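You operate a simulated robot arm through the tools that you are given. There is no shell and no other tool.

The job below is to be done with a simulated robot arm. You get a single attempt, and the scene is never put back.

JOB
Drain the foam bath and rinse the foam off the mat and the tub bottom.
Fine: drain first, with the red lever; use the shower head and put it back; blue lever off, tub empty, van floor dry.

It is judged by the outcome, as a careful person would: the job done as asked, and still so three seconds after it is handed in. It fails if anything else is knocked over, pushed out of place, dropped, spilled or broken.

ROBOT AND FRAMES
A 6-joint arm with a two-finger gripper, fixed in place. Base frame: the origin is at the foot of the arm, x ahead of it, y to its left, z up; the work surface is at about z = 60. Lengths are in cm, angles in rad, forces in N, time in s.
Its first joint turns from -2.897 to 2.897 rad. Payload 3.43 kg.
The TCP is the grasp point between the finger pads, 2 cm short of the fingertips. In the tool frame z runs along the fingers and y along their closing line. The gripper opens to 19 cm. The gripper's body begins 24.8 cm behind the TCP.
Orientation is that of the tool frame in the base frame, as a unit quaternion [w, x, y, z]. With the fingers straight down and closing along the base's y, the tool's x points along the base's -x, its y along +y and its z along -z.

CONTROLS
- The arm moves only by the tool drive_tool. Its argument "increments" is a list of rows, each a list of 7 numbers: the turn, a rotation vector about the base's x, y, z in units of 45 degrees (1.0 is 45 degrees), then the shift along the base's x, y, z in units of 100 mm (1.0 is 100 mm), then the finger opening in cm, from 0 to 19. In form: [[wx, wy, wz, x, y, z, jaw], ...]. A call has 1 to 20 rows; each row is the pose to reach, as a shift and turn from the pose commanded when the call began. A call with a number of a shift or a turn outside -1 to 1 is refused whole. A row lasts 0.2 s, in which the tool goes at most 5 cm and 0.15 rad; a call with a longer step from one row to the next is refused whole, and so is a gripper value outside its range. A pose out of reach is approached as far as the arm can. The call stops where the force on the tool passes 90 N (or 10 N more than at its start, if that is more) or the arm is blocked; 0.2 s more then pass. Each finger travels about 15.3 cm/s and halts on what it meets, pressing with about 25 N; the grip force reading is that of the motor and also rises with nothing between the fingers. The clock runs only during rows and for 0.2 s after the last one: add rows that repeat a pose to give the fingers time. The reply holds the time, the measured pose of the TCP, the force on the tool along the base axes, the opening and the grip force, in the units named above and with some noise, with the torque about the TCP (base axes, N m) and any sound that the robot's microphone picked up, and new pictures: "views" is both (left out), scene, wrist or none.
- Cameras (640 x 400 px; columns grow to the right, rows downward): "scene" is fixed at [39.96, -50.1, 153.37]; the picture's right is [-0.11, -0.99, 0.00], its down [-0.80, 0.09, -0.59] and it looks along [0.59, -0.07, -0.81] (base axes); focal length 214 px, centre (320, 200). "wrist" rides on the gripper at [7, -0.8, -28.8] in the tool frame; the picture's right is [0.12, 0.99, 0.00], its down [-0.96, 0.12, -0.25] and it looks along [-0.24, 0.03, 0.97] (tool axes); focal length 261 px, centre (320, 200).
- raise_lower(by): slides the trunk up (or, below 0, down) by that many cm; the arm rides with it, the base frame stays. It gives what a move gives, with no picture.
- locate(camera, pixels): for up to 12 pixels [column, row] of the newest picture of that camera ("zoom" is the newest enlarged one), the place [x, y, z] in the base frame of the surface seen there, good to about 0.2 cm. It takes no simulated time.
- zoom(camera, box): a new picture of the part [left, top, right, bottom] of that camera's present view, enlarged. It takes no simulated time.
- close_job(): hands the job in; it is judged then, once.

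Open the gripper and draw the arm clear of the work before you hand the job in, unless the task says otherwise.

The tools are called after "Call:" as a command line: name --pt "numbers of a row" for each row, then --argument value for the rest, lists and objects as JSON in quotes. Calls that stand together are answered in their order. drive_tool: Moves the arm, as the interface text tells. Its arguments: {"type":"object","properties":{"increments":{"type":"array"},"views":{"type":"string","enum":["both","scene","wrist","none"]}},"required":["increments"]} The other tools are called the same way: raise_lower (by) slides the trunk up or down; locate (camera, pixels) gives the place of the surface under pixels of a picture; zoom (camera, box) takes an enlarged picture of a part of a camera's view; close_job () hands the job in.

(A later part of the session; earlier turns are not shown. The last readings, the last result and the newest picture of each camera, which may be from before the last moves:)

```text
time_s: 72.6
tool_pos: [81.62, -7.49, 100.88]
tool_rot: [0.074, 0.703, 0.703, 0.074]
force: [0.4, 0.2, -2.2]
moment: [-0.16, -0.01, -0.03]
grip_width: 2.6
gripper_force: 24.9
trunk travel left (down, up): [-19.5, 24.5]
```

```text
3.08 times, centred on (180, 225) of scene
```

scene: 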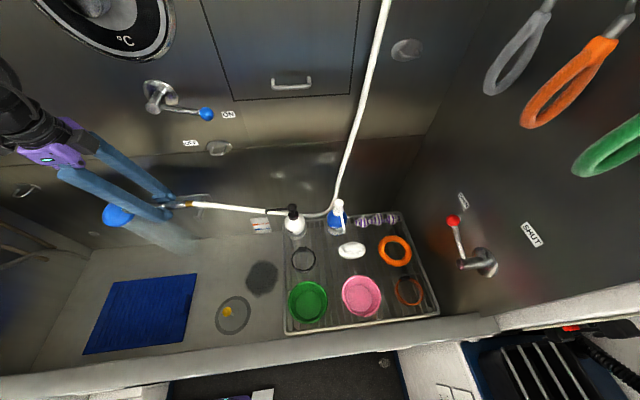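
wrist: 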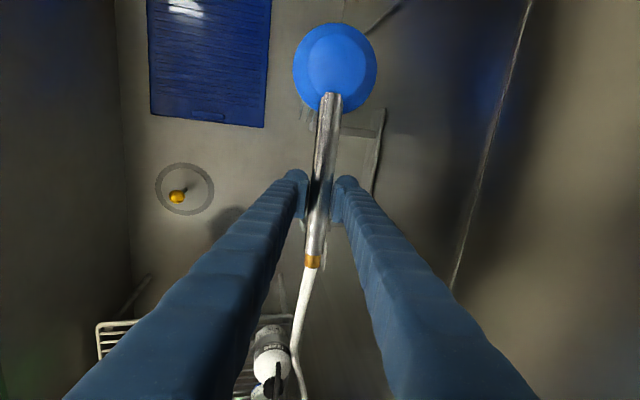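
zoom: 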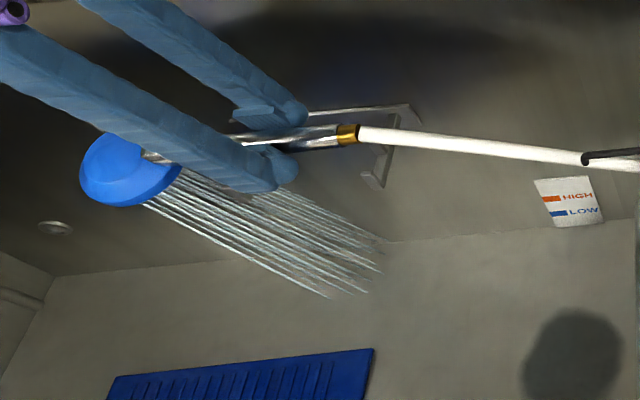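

The head is aligned just above and in front of the cradle. I move over it to x≈83.3 and lower it onto the hooks slowly, watching force.

Call:
drive_tool --pt "0 0 0 0.1 -0.01 0 0" --pt "0 0 0 0.17 -0.01 0 0" --pt "0 0 0 0.172 -0.01 -0.15 0" --pt "0 0 0 0.172 -0.01 -0.3 0" --pt "0 0 0 0.172 -0.01 -0.42 0" --pt "0 0 0 0.172 -0.01 -0.52 0" --views "both"

Call:
zoom --camera "wrist" --box '[220, 60, 480, 270]'

Call:
zoom --camera "scene" --box '[80, 160, 280, 290]'

```text
time_s: 74.0
tool_pos: [83.36, -7.65, 95.63]
tool_rot: [0.074, 0.702, 0.704, 0.075]
force: [-2.6, -0.2, 7.8]
moment: [0.59, -0.08, 0.22]
grip_width: 2.61
gripper_force: 25.4
trunk travel left (down, up): [-19.5, 24.5]
```

scene: 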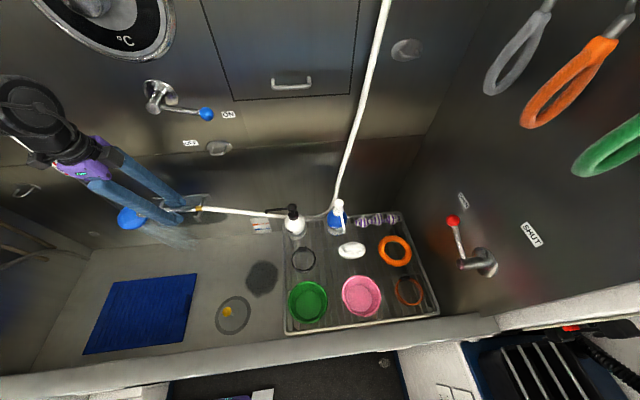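
wrist: 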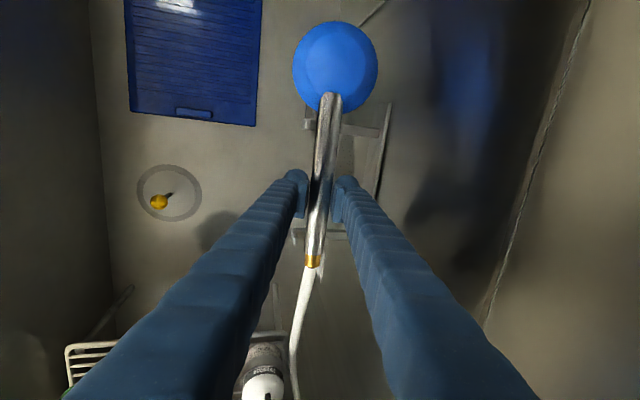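

```text
1.90 times, centred on (350, 165) of wrist
```

zoom: 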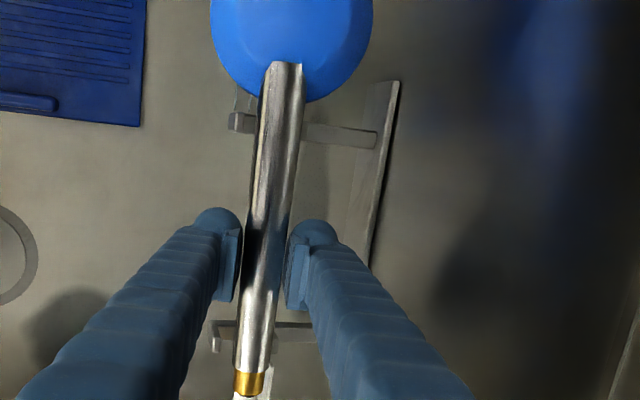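

```text
3.08 times, centred on (180, 225) of scene
```

zoom: 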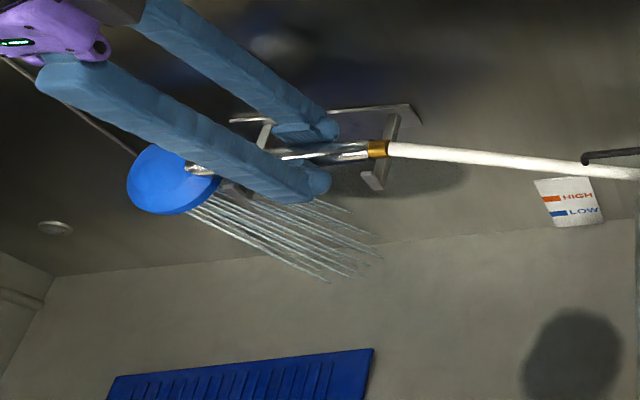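

There is early contact at z≈95.6, on the head-side hook (moment says about +8 cm toward the head). I stop and measure the handle's slope and position against the cradle.

Call:
locate --camera "wrist" --pixels '[[331, 100], [329, 130], [326, 160], [319, 215], [316, 240], [314, 255], [313, 262], [304, 126], [370, 130], [298, 237], [338, 233], [335, 65]]'

Call:
zoom --camera "scene" --box '[110, 180, 220, 250]'

Call:
zoom --camera "wrist" --box '[270, 80, 400, 160]'

```text
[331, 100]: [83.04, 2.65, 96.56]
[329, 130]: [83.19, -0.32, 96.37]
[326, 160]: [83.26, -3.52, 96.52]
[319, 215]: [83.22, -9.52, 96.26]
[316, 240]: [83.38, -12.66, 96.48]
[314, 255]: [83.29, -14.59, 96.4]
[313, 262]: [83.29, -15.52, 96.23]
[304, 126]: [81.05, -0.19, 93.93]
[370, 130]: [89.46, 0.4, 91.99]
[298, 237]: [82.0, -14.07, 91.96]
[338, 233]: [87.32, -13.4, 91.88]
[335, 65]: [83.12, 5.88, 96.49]
```

```text
5.71 times, centred on (165, 215) of scene
```

zoom: 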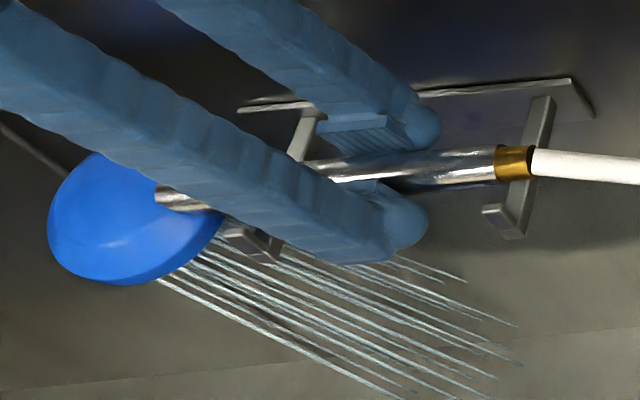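

```text
4.92 times, centred on (335, 120) of wrist
```

zoom: 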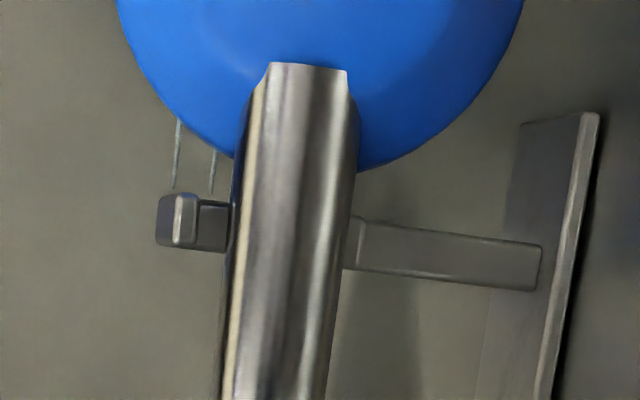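

The handle is level and 1.9 cm above its seat; the contact point works out on the back hook of the head-side arm. I measure the hook's front and back prongs in the zoomed view.

Call:
locate --camera "zoom" --pixels '[[165, 225], [180, 200], [187, 230], [212, 215], [212, 240], [353, 235], [362, 250], [400, 250], [470, 260], [530, 270], [250, 150], [345, 150]]'

Call:
zoom --camera "wrist" --box '[270, 200, 370, 270]'

```text
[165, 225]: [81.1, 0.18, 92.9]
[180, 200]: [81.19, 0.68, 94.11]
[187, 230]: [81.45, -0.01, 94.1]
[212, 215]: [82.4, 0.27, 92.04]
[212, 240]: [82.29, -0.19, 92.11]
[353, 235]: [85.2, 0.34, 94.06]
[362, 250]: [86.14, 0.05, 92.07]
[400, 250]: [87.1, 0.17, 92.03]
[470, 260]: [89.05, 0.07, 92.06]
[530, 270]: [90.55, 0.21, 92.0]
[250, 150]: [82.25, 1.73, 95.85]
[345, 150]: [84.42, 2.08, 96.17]
```

```text
5.71 times, centred on (320, 235) of wrist
```

zoom: 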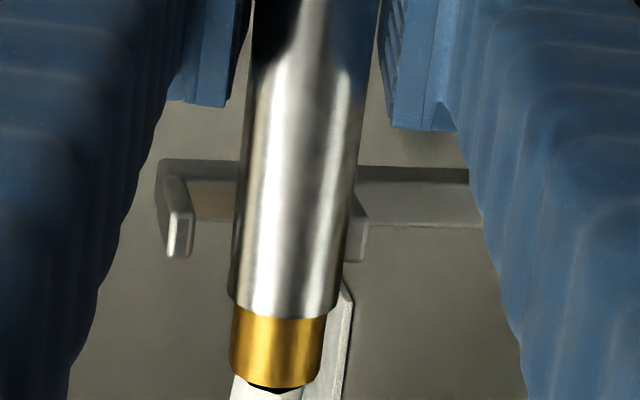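

The cradle slot runs from about x 81.6 to 84.9 while the handle, rolled 12°, sits about 0.3 cm too far back. I lift slightly, roll the tool 5° more upright and shift 0.3 cm toward −x.

Call:
drive_tool --pt "0 0 0 0 0 0.08 0" --pt "0 0.055 0 -0.015 0 0.1 0" --pt "0 0.111 0 -0.03 0 0.1 0" --pt "0 0.111 0 -0.03 0 0.1 0" --views "wrist"

Call:
zoom --camera "wrist" --box '[270, 80, 400, 160]'

Call:
locate --camera "zoom" --pixels '[[187, 230], [353, 235], [250, 150], [345, 150], [300, 200], [260, 200], [330, 200]]'

```text
time_s: 75.0
tool_pos: [83.02, -7.7, 96.53]
tool_rot: [0.042, 0.706, 0.706, 0.043]
force: [0.9, 0.2, -3.0]
moment: [-0.21, 0.03, -0.02]
grip_width: 2.6
gripper_force: 25.5
trunk travel left (down, up): [-19.5, 24.5]
```

wrist: 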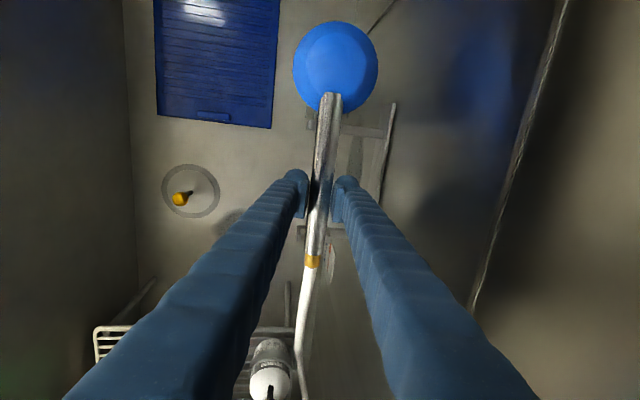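

```text
4.92 times, centred on (335, 120) of wrist
```

zoom: 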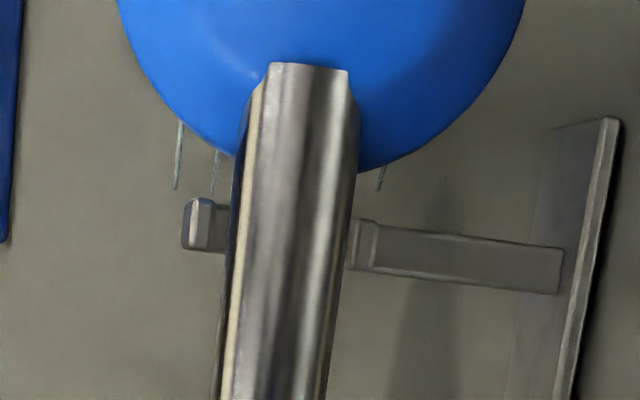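

```text
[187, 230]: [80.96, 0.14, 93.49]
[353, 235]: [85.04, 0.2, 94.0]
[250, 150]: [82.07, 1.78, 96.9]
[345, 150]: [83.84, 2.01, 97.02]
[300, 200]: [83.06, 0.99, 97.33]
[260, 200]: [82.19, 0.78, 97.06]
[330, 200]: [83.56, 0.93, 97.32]
```

Now the handle is centred over the slot (82.1–84.0 against prongs at 81.5 and 84.9). I lower it about 2.7 cm in small steps.

Call:
drive_tool --pt "0 0 0 0 0 -0.1 0" --pt "0 0 0 0 0 -0.17 0" --pt "0 0 0 0 0 -0.22 0" --pt "0 0 0 0 0 -0.25 0" --views "both"

Call:
zoom --camera "wrist" --box '[220, 60, 480, 270]'

Call:
zoom --camera "scene" --box '[110, 180, 220, 250]'

```text
time_s: 76.0
tool_pos: [83.09, -7.67, 93.99]
tool_rot: [0.043, 0.706, 0.706, 0.043]
force: [-0.1, 0.0, -1.1]
moment: [-0.09, 0.02, 0.04]
grip_width: 2.6
gripper_force: 24.7
trunk travel left (down, up): [-19.5, 24.5]
```

scene: 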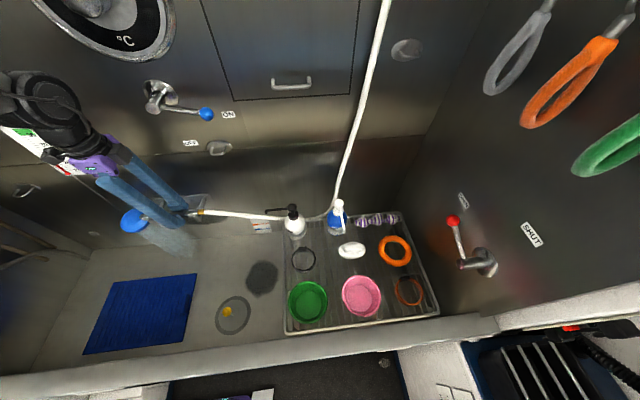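
wrist: 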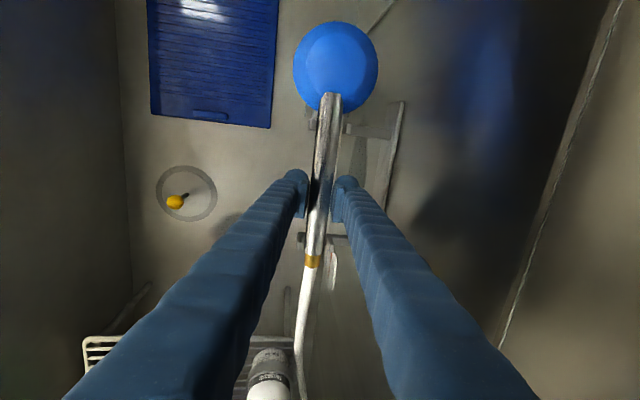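

```text
1.90 times, centred on (350, 165) of wrist
```

zoom: 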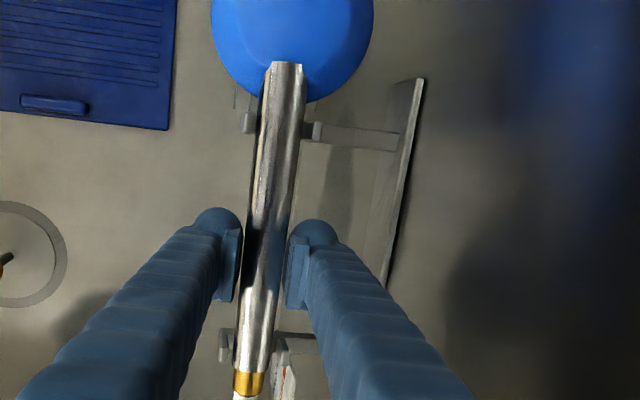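

```text
5.71 times, centred on (165, 215) of scene
```

zoom: 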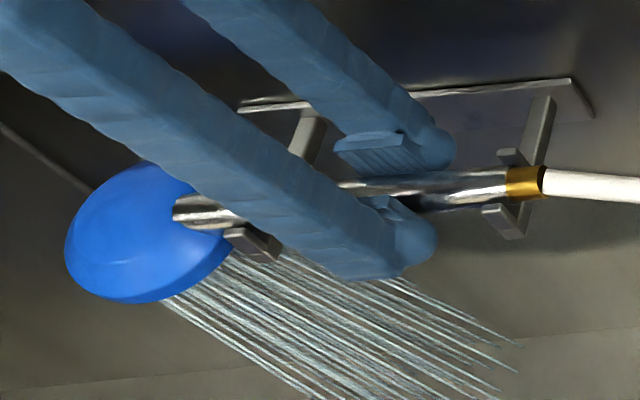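

The handle is between both prongs and beginning to rest on the arms. I lower a touch more and open the fingers.

Call:
drive_tool --pt "0 0 0 0 0 -0.02 0" --pt "0 0 0 0 0 -0.03 0" --pt "0 0 0 0 0 -0.03 3" --pt "0 0 0 0 0 -0.03 4" --pt "0 0 0 0 0 -0.03 5" --pt "0 0 0 0 0 -0.03 5" --views "both"

Call:
zoom --camera "wrist" --box '[220, 60, 480, 270]'

Call:
zoom --camera "scene" --box '[110, 180, 220, 250]'

```text
time_s: 77.4
tool_pos: [83.14, -7.72, 93.81]
tool_rot: [0.043, 0.706, 0.705, 0.043]
force: [0.1, 0.0, 0.4]
moment: [-0.01, -0.01, 0.02]
grip_width: 5.0
gripper_force: 0.0
trunk travel left (down, up): [-19.5, 24.5]
```

scene: 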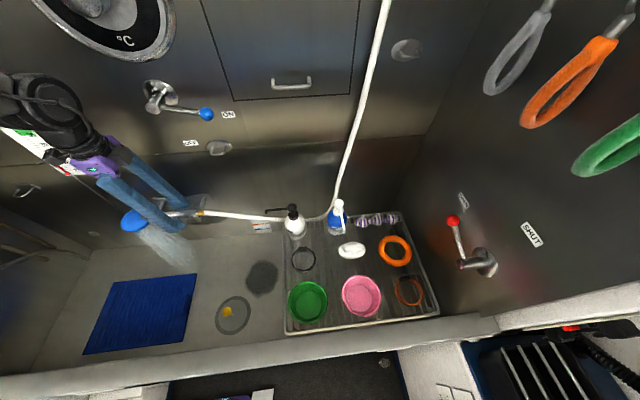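
wrist: 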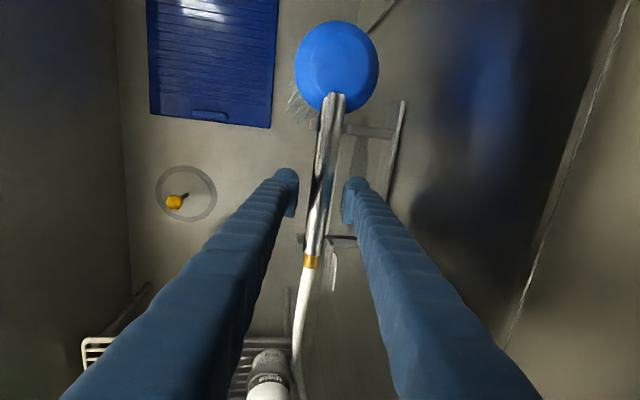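

```text
1.90 times, centred on (350, 165) of wrist
```

zoom: 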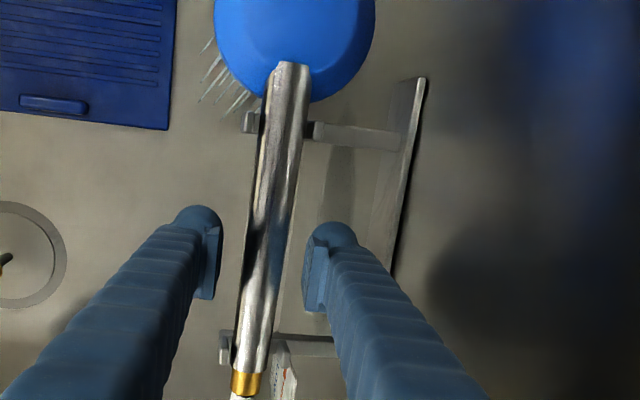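

```text
5.71 times, centred on (165, 215) of scene
```

zoom: 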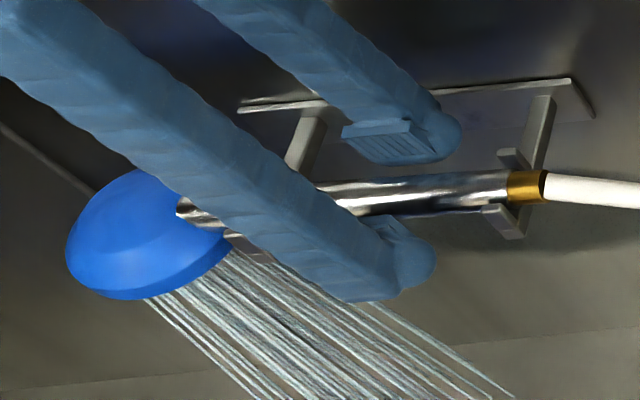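

The head is released and hanging naturally in its cradle, still spraying into the tub. I retract up along the tool axis.

Call:
drive_tool --pt "0 0 0 -0.03 0 0.25 5" --pt "0 0 0 -0.06 0 0.5 5" --pt "0 0 0 -0.09 0 0.75 5" --pt "0 0 0 -0.15 0 1.0 5" --views "none"

Call:
drive_tool --pt "0 0 0 -0.2 0 0.2 5" --pt "0 0 0 -0.5 0 0.4 3" --pt "0 0 0 -0.8 0 0.6 1" --pt "0 0 0 -1.0 0 0.8 0" --pt "0 0 0 -1.0 0 0.8 0" --views "both"

Call:
zoom --camera "scene" --box '[100, 70, 300, 195]'

Call:
zoom --camera "scene" --box '[90, 180, 250, 280]'

Call:
locate --camera "scene" --pixels '[[206, 114], [185, 110], [158, 104], [219, 148], [217, 141], [219, 153], [229, 114], [191, 143], [291, 80], [400, 48], [155, 95], [160, 35]]'

```text
time_s: 78.4
tool_pos: [81.44, -7.79, 103.85]
tool_rot: [0.043, 0.706, 0.706, 0.044]
force: [-0.5, 0.0, 0.0]
moment: [-0.01, -0.06, 0.03]
grip_width: 5.0
gripper_force: 0.0
trunk travel left (down, up): [-19.5, 24.5]
```

```text
time_s: 79.6
tool_pos: [71.51, -7.77, 111.77]
tool_rot: [0.042, 0.706, 0.706, 0.044]
force: [-0.4, 0.5, 0.0]
moment: [0.01, 0.06, -0.01]
grip_width: 0.0
gripper_force: 24.8
trunk travel left (down, up): [-19.5, 24.5]
```

scene: 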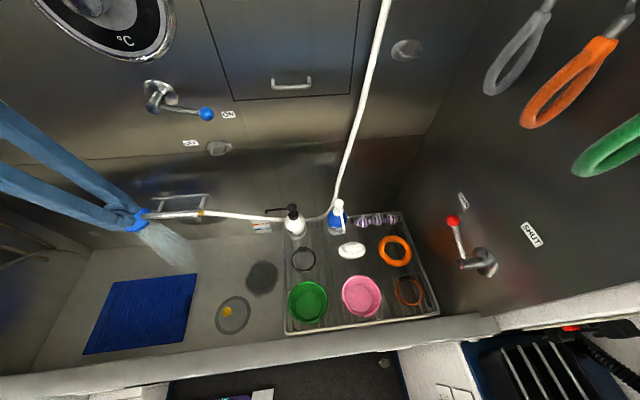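
wrist: 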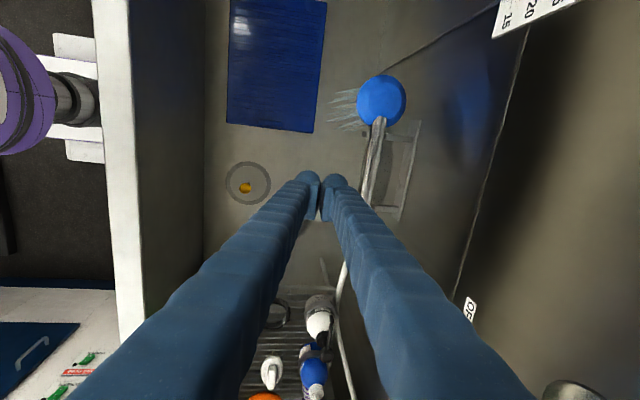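

```text
3.20 times, centred on (200, 132) of scene
```

zoom: 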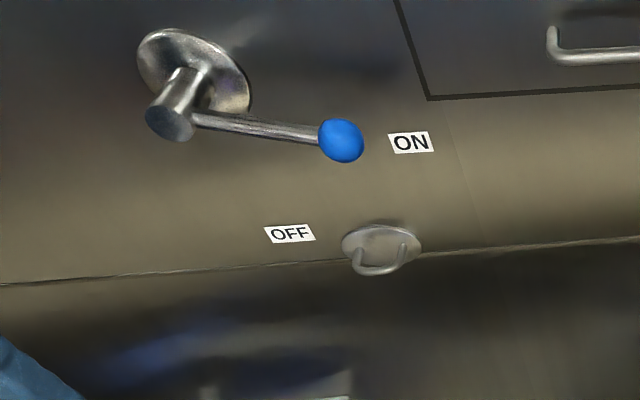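

```text
4.00 times, centred on (170, 230) of scene
```

zoom: 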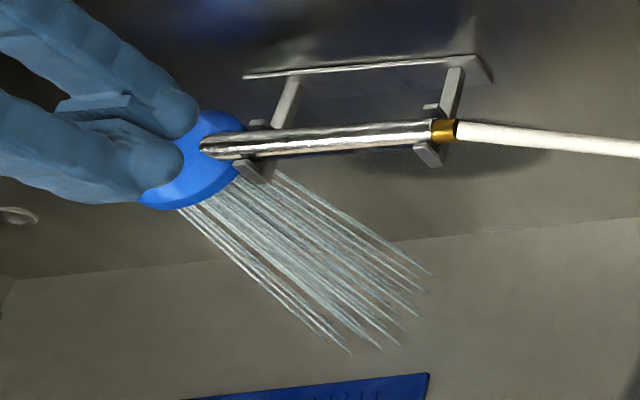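

```text
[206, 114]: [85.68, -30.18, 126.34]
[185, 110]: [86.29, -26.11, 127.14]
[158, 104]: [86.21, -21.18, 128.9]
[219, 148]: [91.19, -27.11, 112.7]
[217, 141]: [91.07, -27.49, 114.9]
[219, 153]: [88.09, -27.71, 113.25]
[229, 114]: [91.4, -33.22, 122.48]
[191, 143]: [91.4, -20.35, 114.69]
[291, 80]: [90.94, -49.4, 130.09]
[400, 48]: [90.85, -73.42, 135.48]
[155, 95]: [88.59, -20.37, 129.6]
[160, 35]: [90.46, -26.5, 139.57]
```

The shower head is properly back in its cradle. Now for the blue lever (knob at about (87,−29.6,125.5)): I rise, tilt the closed fingers forward 45° and come to its −y/upper side.

Call:
drive_tool --pt "0 0 0 -0.1 -0.25 0.25 0" --pt "0 0 0 -0.2 -0.5 0.5 0" --pt "0 0 0 -0.3 -0.75 0.75 0" --pt "0 0 0 -0.3 -1.0 1.0 0" --views "none"

Call:
drive_tool --pt "0 -0.141 0 0 -0.17 0.12 0" --pt "0 -0.281 0 0 -0.34 0.24 0" --pt "0 -0.422 0 0 -0.51 0.36 0" --pt "0 -0.563 0 0 -0.68 0.48 0" --pt "0 -0.703 0 0 -0.85 0.6 0" --pt "0 -0.844 0 0 -1.0 0.7 0" --pt "0 -0.844 0 0 -1.0 0.7 0" --views "both"

```text
time_s: 80.6
tool_pos: [68.38, -17.83, 121.91]
tool_rot: [0.044, 0.706, 0.705, 0.043]
force: [-0.2, 0.2, -0.1]
moment: [0.01, 0.0, 0.01]
grip_width: 0.02
gripper_force: 24.6
trunk travel left (down, up): [-19.5, 24.5]
```

```text
time_s: 82.2
tool_pos: [68.43, -27.78, 128.69]
tool_rot: [0.271, 0.653, 0.653, 0.271]
force: [0.7, 0.1, -0.4]
moment: [0.04, -0.01, 0.04]
grip_width: 0.0
gripper_force: 24.8
trunk travel left (down, up): [-19.5, 24.5]
```

scene: 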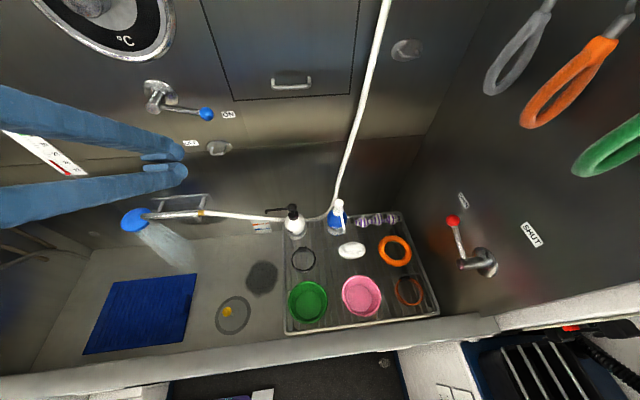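
wrist: 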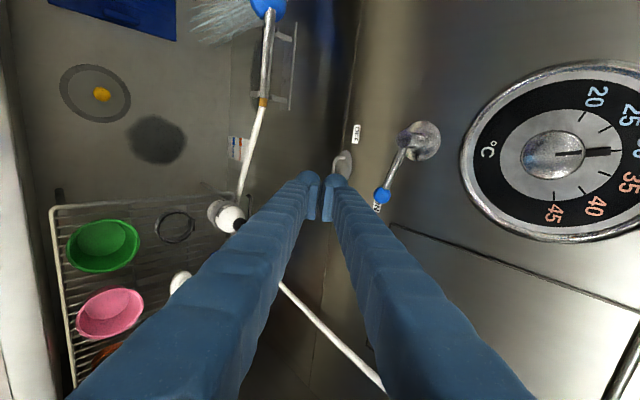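

The tool is at 45° and clear. I move forward to a point just above and to the −y side of the blue knob.

Call:
drive_tool --pt "0 0 0 0.25 -0.15 0.06 0" --pt "0 0 0 0.5 -0.3 0.12 0" --pt "0 0 0 0.75 -0.45 0.2 0" --pt "0 0 0 1.0 -0.5 0.25 0" --views "none"

Call:
drive_tool --pt "0 0 0 0.25 0 0 0" --pt "0 0 0 0.5 0 0 0" --pt "0 0 0 0.7 0 0 0" --pt "0 0 0 0.76 0 0 0" --views "both"

Call:
zoom --camera "scene" --box '[100, 50, 300, 175]'

Call:
zoom --camera "wrist" --box '[240, 80, 440, 250]'

```text
time_s: 83.2
tool_pos: [78.71, -32.62, 131.22]
tool_rot: [0.27, 0.653, 0.653, 0.271]
force: [0.1, -0.8, -0.1]
moment: [0.02, 0.03, 0.02]
grip_width: 0.0
gripper_force: 25.1
trunk travel left (down, up): [-19.5, 24.5]
```

```text
time_s: 84.2
tool_pos: [86.18, -32.64, 131.13]
tool_rot: [0.272, 0.653, 0.653, 0.271]
force: [-0.2, 0.0, -0.2]
moment: [0.01, 0.0, 0.0]
grip_width: 0.02
gripper_force: 24.9
trunk travel left (down, up): [-19.5, 24.5]
```

scene: 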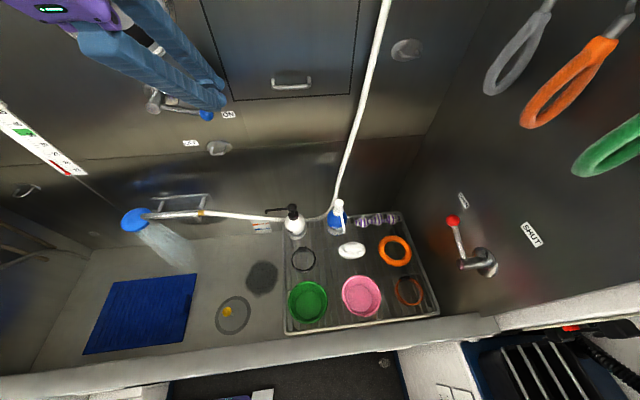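
wrist: 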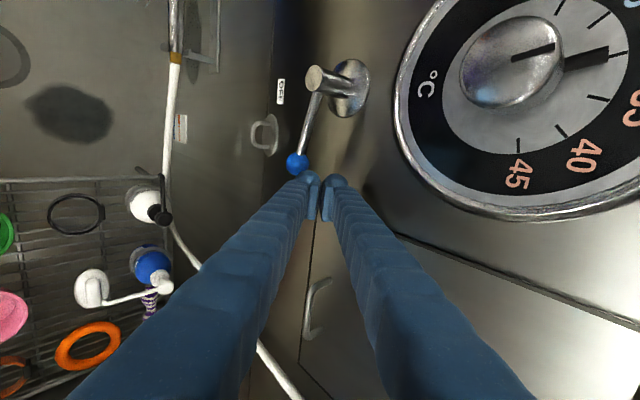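

```text
3.20 times, centred on (200, 112) of scene
```

zoom: 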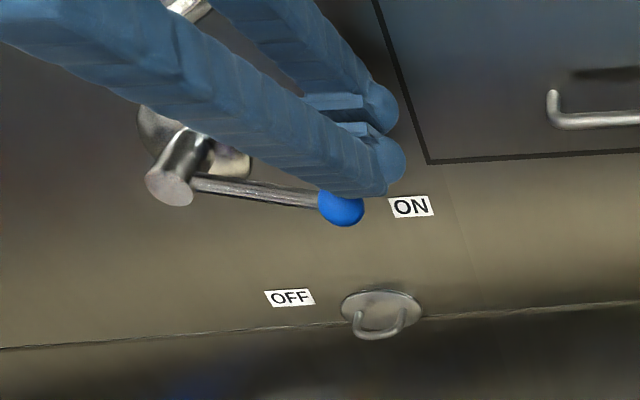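

```text
2.35 times, centred on (340, 165) of wrist
```

zoom: 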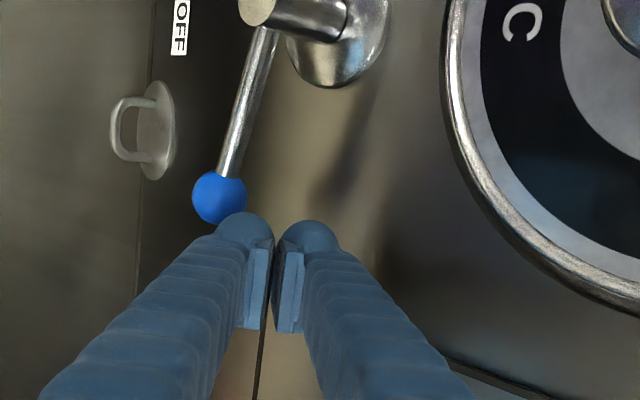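

My closed fingertips are just above the −y side of the knob. I push it down along its arc toward OFF in small steps.

Call:
drive_tool --pt "0 0 0 0 0.11 -0.16 0" --pt "0 0 0 0 0.17 -0.3 0" --pt "0 0 0 0 0.18 -0.43 0" --pt "0 0 0 0 0.22 -0.56 0" --pt "0 0 0 0 0.26 -0.68 0" --views "both"

Call:
zoom --camera "scene" --box '[100, 50, 300, 175]'

Call:
zoom --camera "wrist" --box '[240, 80, 440, 250]'

```text
time_s: 85.4
tool_pos: [86.11, -30.27, 124.36]
tool_rot: [0.271, 0.654, 0.653, 0.27]
force: [0.0, 0.5, 0.8]
moment: [0.0, 0.02, -0.04]
grip_width: 0.0
gripper_force: 24.8
trunk travel left (down, up): [-19.5, 24.5]
```

scene: 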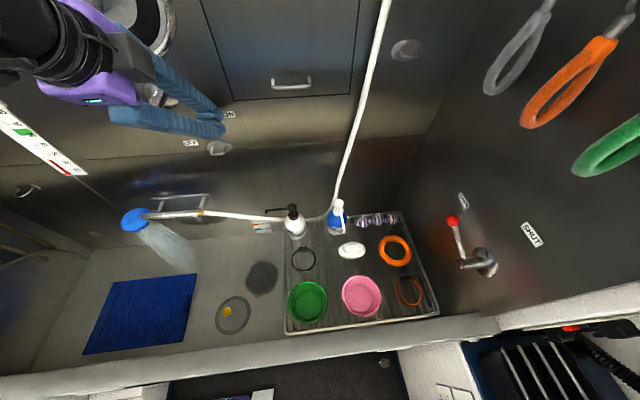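
wrist: 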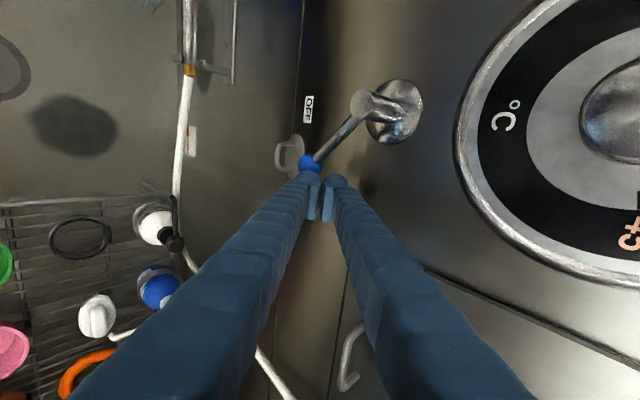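

```text
3.20 times, centred on (200, 112) of scene
```

zoom: 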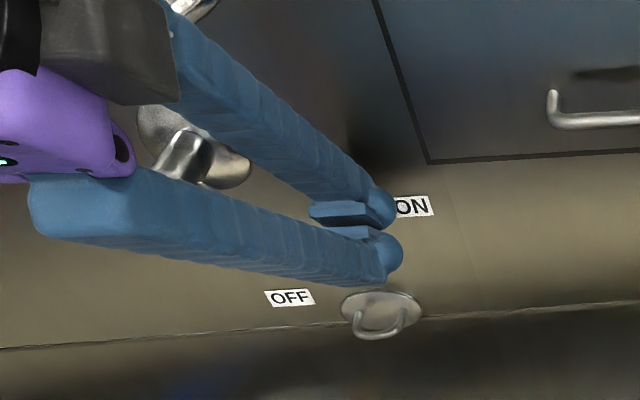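

```text
2.35 times, centred on (340, 165) of wrist
```

zoom: 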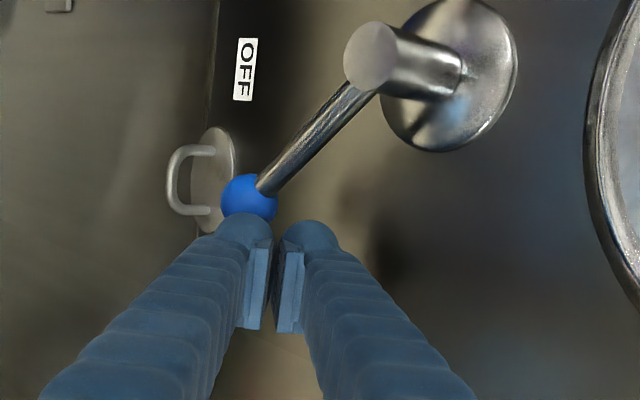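

The lever is halfway to OFF with little force. I follow its arc the rest of the way down and toward +y.

Call:
drive_tool --pt "0 0 0 0 0.07 -0.11 0" --pt "0 0 0 0 0.15 -0.22 0" --pt "0 0 0 0 0.25 -0.32 0" --pt "0 0 0 0 0.36 -0.41 0" --pt "0 0 0 0 0.46 -0.47 0" --views "both"

Call:
zoom --camera "scene" --box '[80, 70, 300, 270]'

Call:
zoom --camera "wrist" --box '[240, 80, 440, 250]'

```text
time_s: 86.6
tool_pos: [86.12, -25.47, 119.8]
tool_rot: [0.271, 0.653, 0.654, 0.27]
force: [-0.9, 0.6, -0.2]
moment: [0.01, 0.03, 0.01]
grip_width: 0.01
gripper_force: 24.8
trunk travel left (down, up): [-19.5, 24.5]
```

scene: 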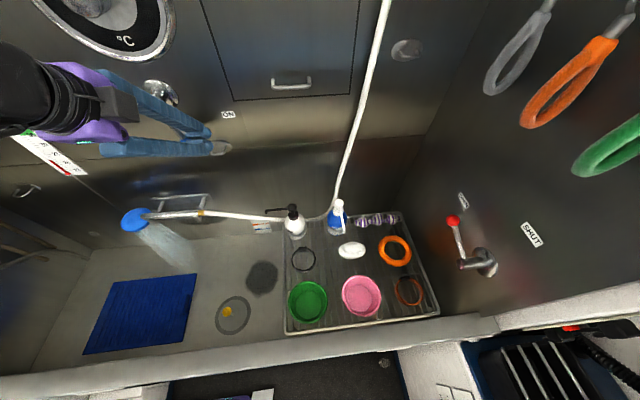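
wrist: 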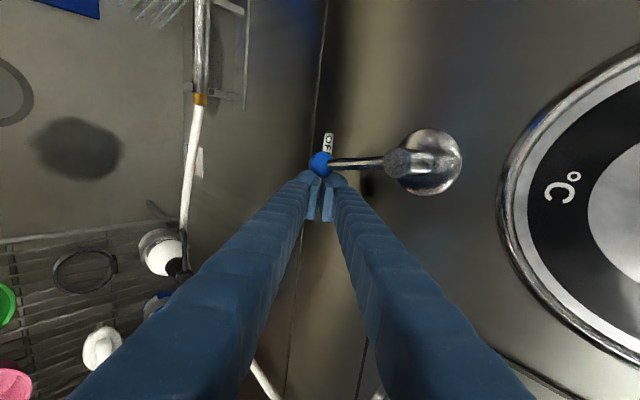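

```text
2.00 times, centred on (190, 170) of scene
```

zoom: 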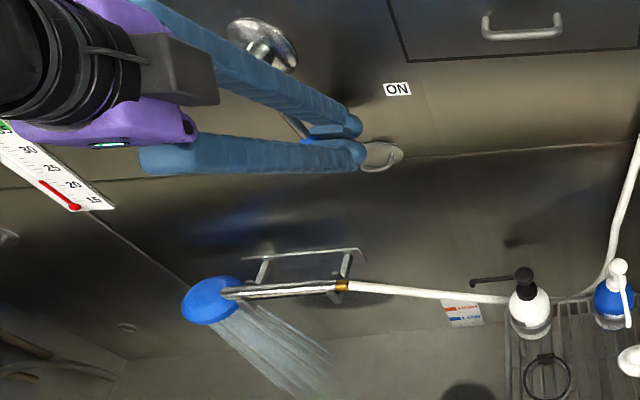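

```text
2.35 times, centred on (340, 165) of wrist
```

zoom: 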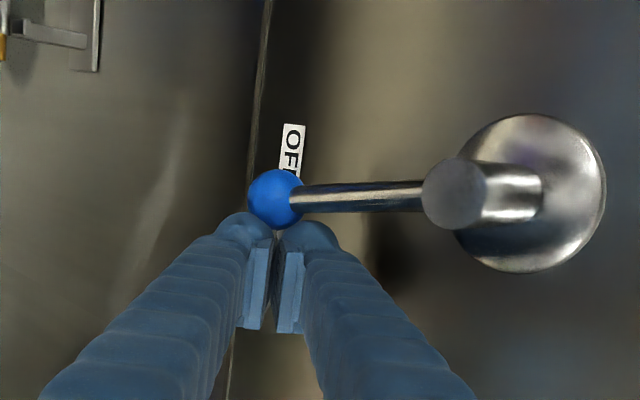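

The lever is nearly vertical but water still runs; I push the last bit toward +y until its stop.

Call:
drive_tool --pt "0 0 0 0 0.08 -0.04 0" --pt "0 0 0 0 0.15 -0.06 0" --pt "0 0 0 0 0.21 -0.07 0" --views "both"

Call:
zoom --camera "scene" --box '[80, 70, 300, 270]'

Call:
zoom --camera "wrist" --box '[240, 80, 440, 250]'

```text
time_s: 87.4
tool_pos: [86.26, -23.49, 118.93]
tool_rot: [0.272, 0.654, 0.652, 0.271]
force: [1.2, -6.6, 2.1]
moment: [0.07, -0.11, -0.05]
grip_width: 0.0
gripper_force: 25.7
trunk travel left (down, up): [-19.5, 24.5]
```

scene: 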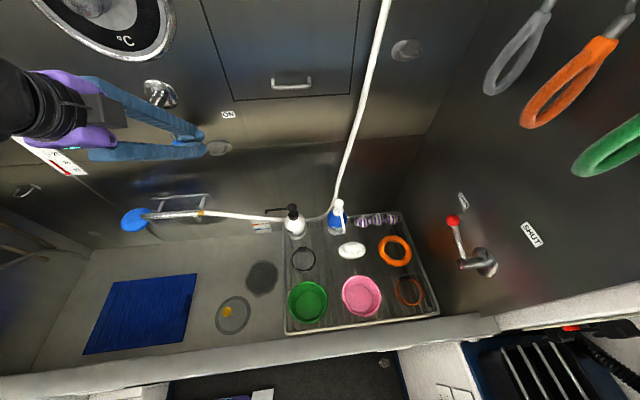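
wrist: 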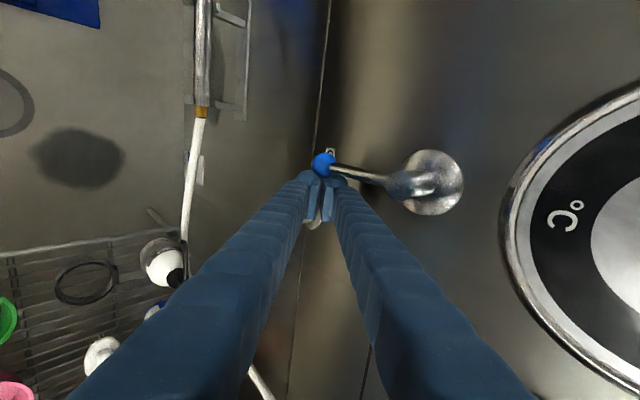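

```text
2.00 times, centred on (190, 170) of scene
```

zoom: 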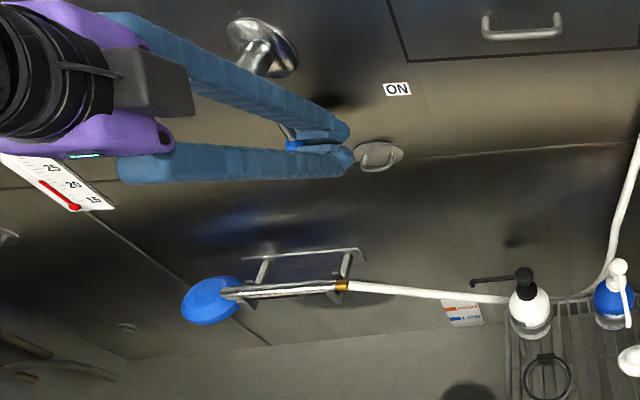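

```text
2.35 times, centred on (340, 165) of wrist
```

zoom: 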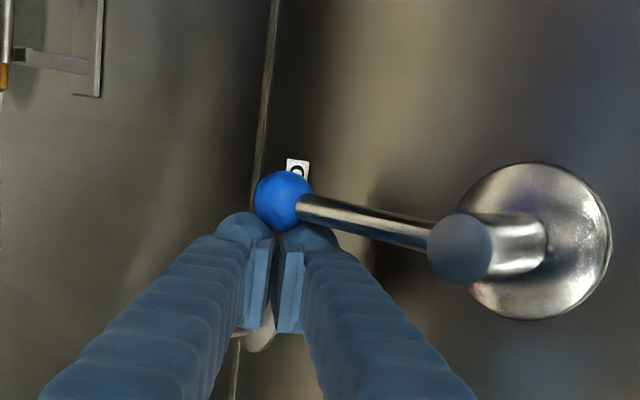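

The water has stopped and the lever pressed its OFF stop (6.6 N). I back off the lever without touching it and withdraw.

Call:
drive_tool --pt "0 0 0 0 -0.12 0.03 0" --pt "0 0 0 -0.15 -0.2 0.1 0" --pt "0 0 0 -0.45 -0.25 0.3 0" --pt "0 0 0 -0.75 -0.25 0.5 0" --pt "0 0 0 -1.0 -0.25 0.7 0" --views "none"

Call:
drive_tool --pt "0 0.167 0 -0.2 0 0.1 0" --pt "0 0.333 0 -0.4 0 0.2 2" --pt "0 0.5 0 -0.6 0 0.3 4" --pt "0 0.667 0 -0.8 0 0.4 6" --pt "0 0.833 0 -1.0 0 0.5 8" --pt "0 1 0 -1.0 0 0.6 10" --views "both"

Call:
zoom --camera "scene" --box '[80, 70, 300, 270]'

Call:
zoom --camera "scene" --box '[0, 220, 290, 400]'

```text
time_s: 88.6
tool_pos: [76.02, -25.85, 126.15]
tool_rot: [0.271, 0.653, 0.653, 0.27]
force: [-0.8, -0.4, 0.7]
moment: [-0.02, -0.04, 0.0]
grip_width: 0.0
gripper_force: 24.7
trunk travel left (down, up): [-19.5, 24.5]
```

```text
time_s: 90.0
tool_pos: [66.2, -25.79, 131.91]
tool_rot: [-0.002, 0.707, 0.707, -0.002]
force: [-0.1, 0.1, 0.1]
moment: [0.01, 0.12, -0.06]
grip_width: 9.99
gripper_force: 0.1
trunk travel left (down, up): [-19.5, 24.5]
```

scene: 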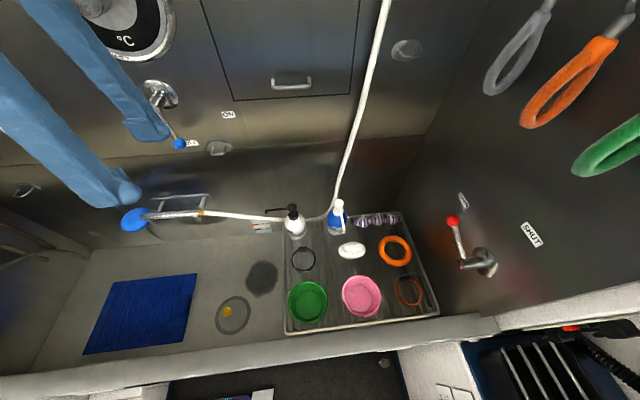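
wrist: 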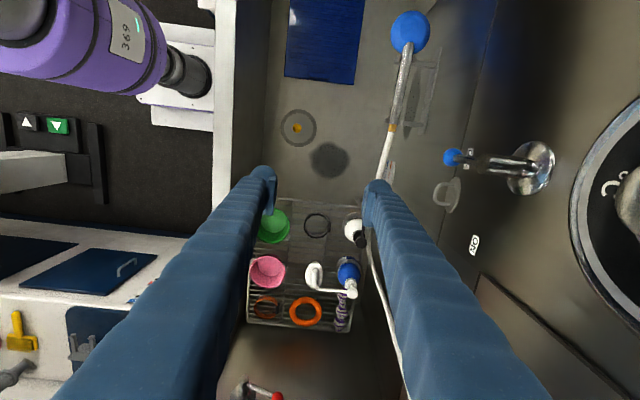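

```text
2.00 times, centred on (190, 170) of scene
```

zoom: 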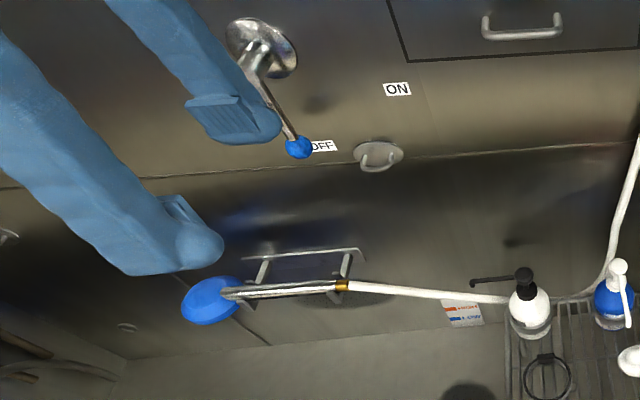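

```text
2.21 times, centred on (145, 310) of scene
```

zoom: 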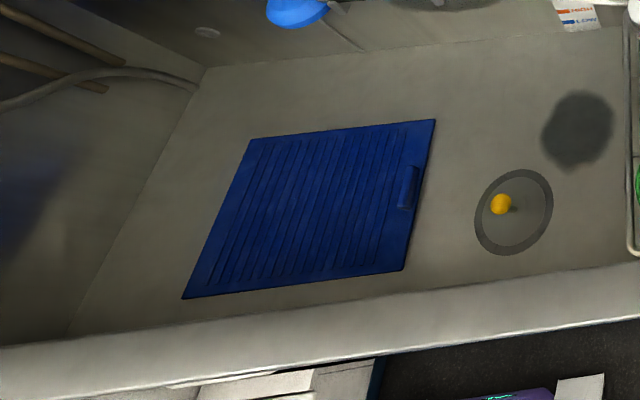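

Blue lever is at OFF as at the start, head docked, no spray. I check the dark patch and the floor level more carefully, and look at the surrounding floor for water.

Call:
locate --camera "scene" --pixels '[[262, 272], [258, 276], [266, 276], [262, 280], [256, 282], [268, 282], [260, 286], [265, 286], [258, 270], [266, 270], [262, 276], [262, 284]]'

Call:
locate --camera "scene" --pixels '[[230, 270], [225, 280], [235, 285], [240, 280], [235, 260], [250, 255], [265, 305], [255, 310], [262, 318], [215, 260], [210, 300], [225, 250]]'

Call:
zoom --camera "wrist" --box '[270, 90, 390, 200]'

Call:
zoom --camera "wrist" --box '[0, 0, 240, 330]'

Call:
zoom --camera "scene" --box '[150, 340, 460, 400]'

```text
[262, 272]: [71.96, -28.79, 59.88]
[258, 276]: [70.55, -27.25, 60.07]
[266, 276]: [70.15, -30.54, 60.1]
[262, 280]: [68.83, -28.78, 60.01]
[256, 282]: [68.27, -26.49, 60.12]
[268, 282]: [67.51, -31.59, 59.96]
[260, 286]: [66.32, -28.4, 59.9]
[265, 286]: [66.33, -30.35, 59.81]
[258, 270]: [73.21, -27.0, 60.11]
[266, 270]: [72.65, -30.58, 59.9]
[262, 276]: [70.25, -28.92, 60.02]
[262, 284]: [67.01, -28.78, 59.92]
```

```text
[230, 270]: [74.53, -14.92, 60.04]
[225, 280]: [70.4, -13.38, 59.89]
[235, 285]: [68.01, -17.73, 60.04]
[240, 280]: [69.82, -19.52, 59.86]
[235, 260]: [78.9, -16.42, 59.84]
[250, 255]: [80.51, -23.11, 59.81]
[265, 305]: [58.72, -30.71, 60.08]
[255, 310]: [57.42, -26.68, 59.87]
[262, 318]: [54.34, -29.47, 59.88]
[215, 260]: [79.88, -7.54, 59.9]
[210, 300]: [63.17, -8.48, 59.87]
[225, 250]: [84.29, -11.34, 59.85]
```

```text
3.64 times, centred on (330, 145) of wrist
```

zoom: 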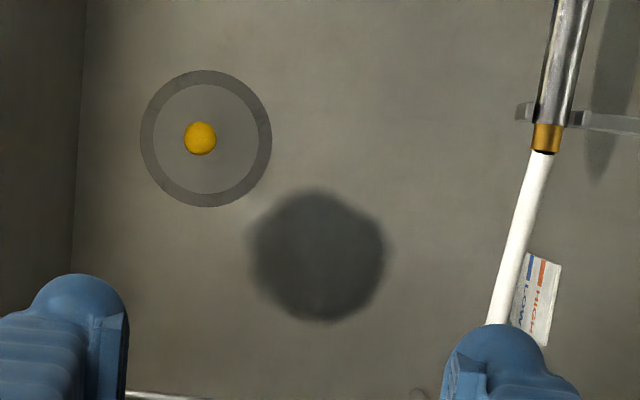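

```text
1.21 times, centred on (120, 165) of wrist
```

zoom: 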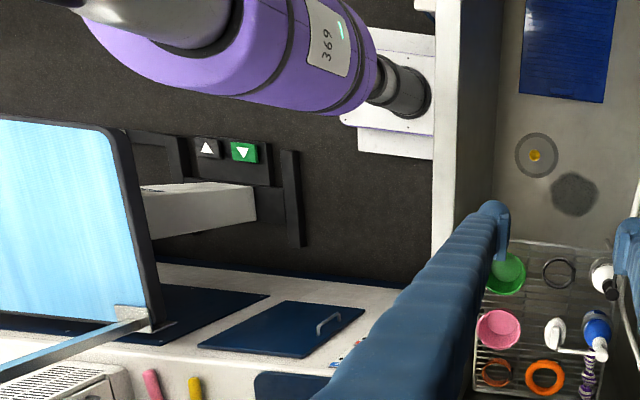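

```text
2.06 times, centred on (305, 370) of scene
```

zoom: 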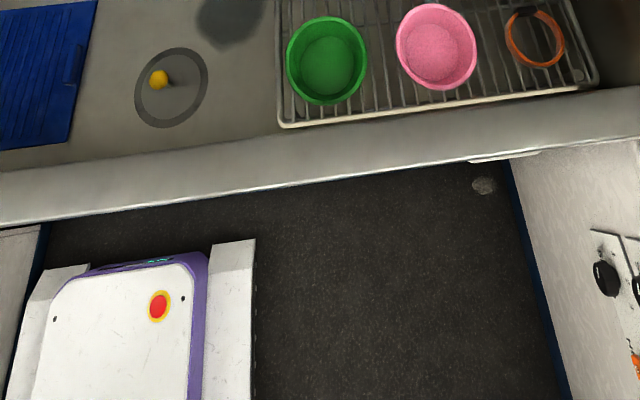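

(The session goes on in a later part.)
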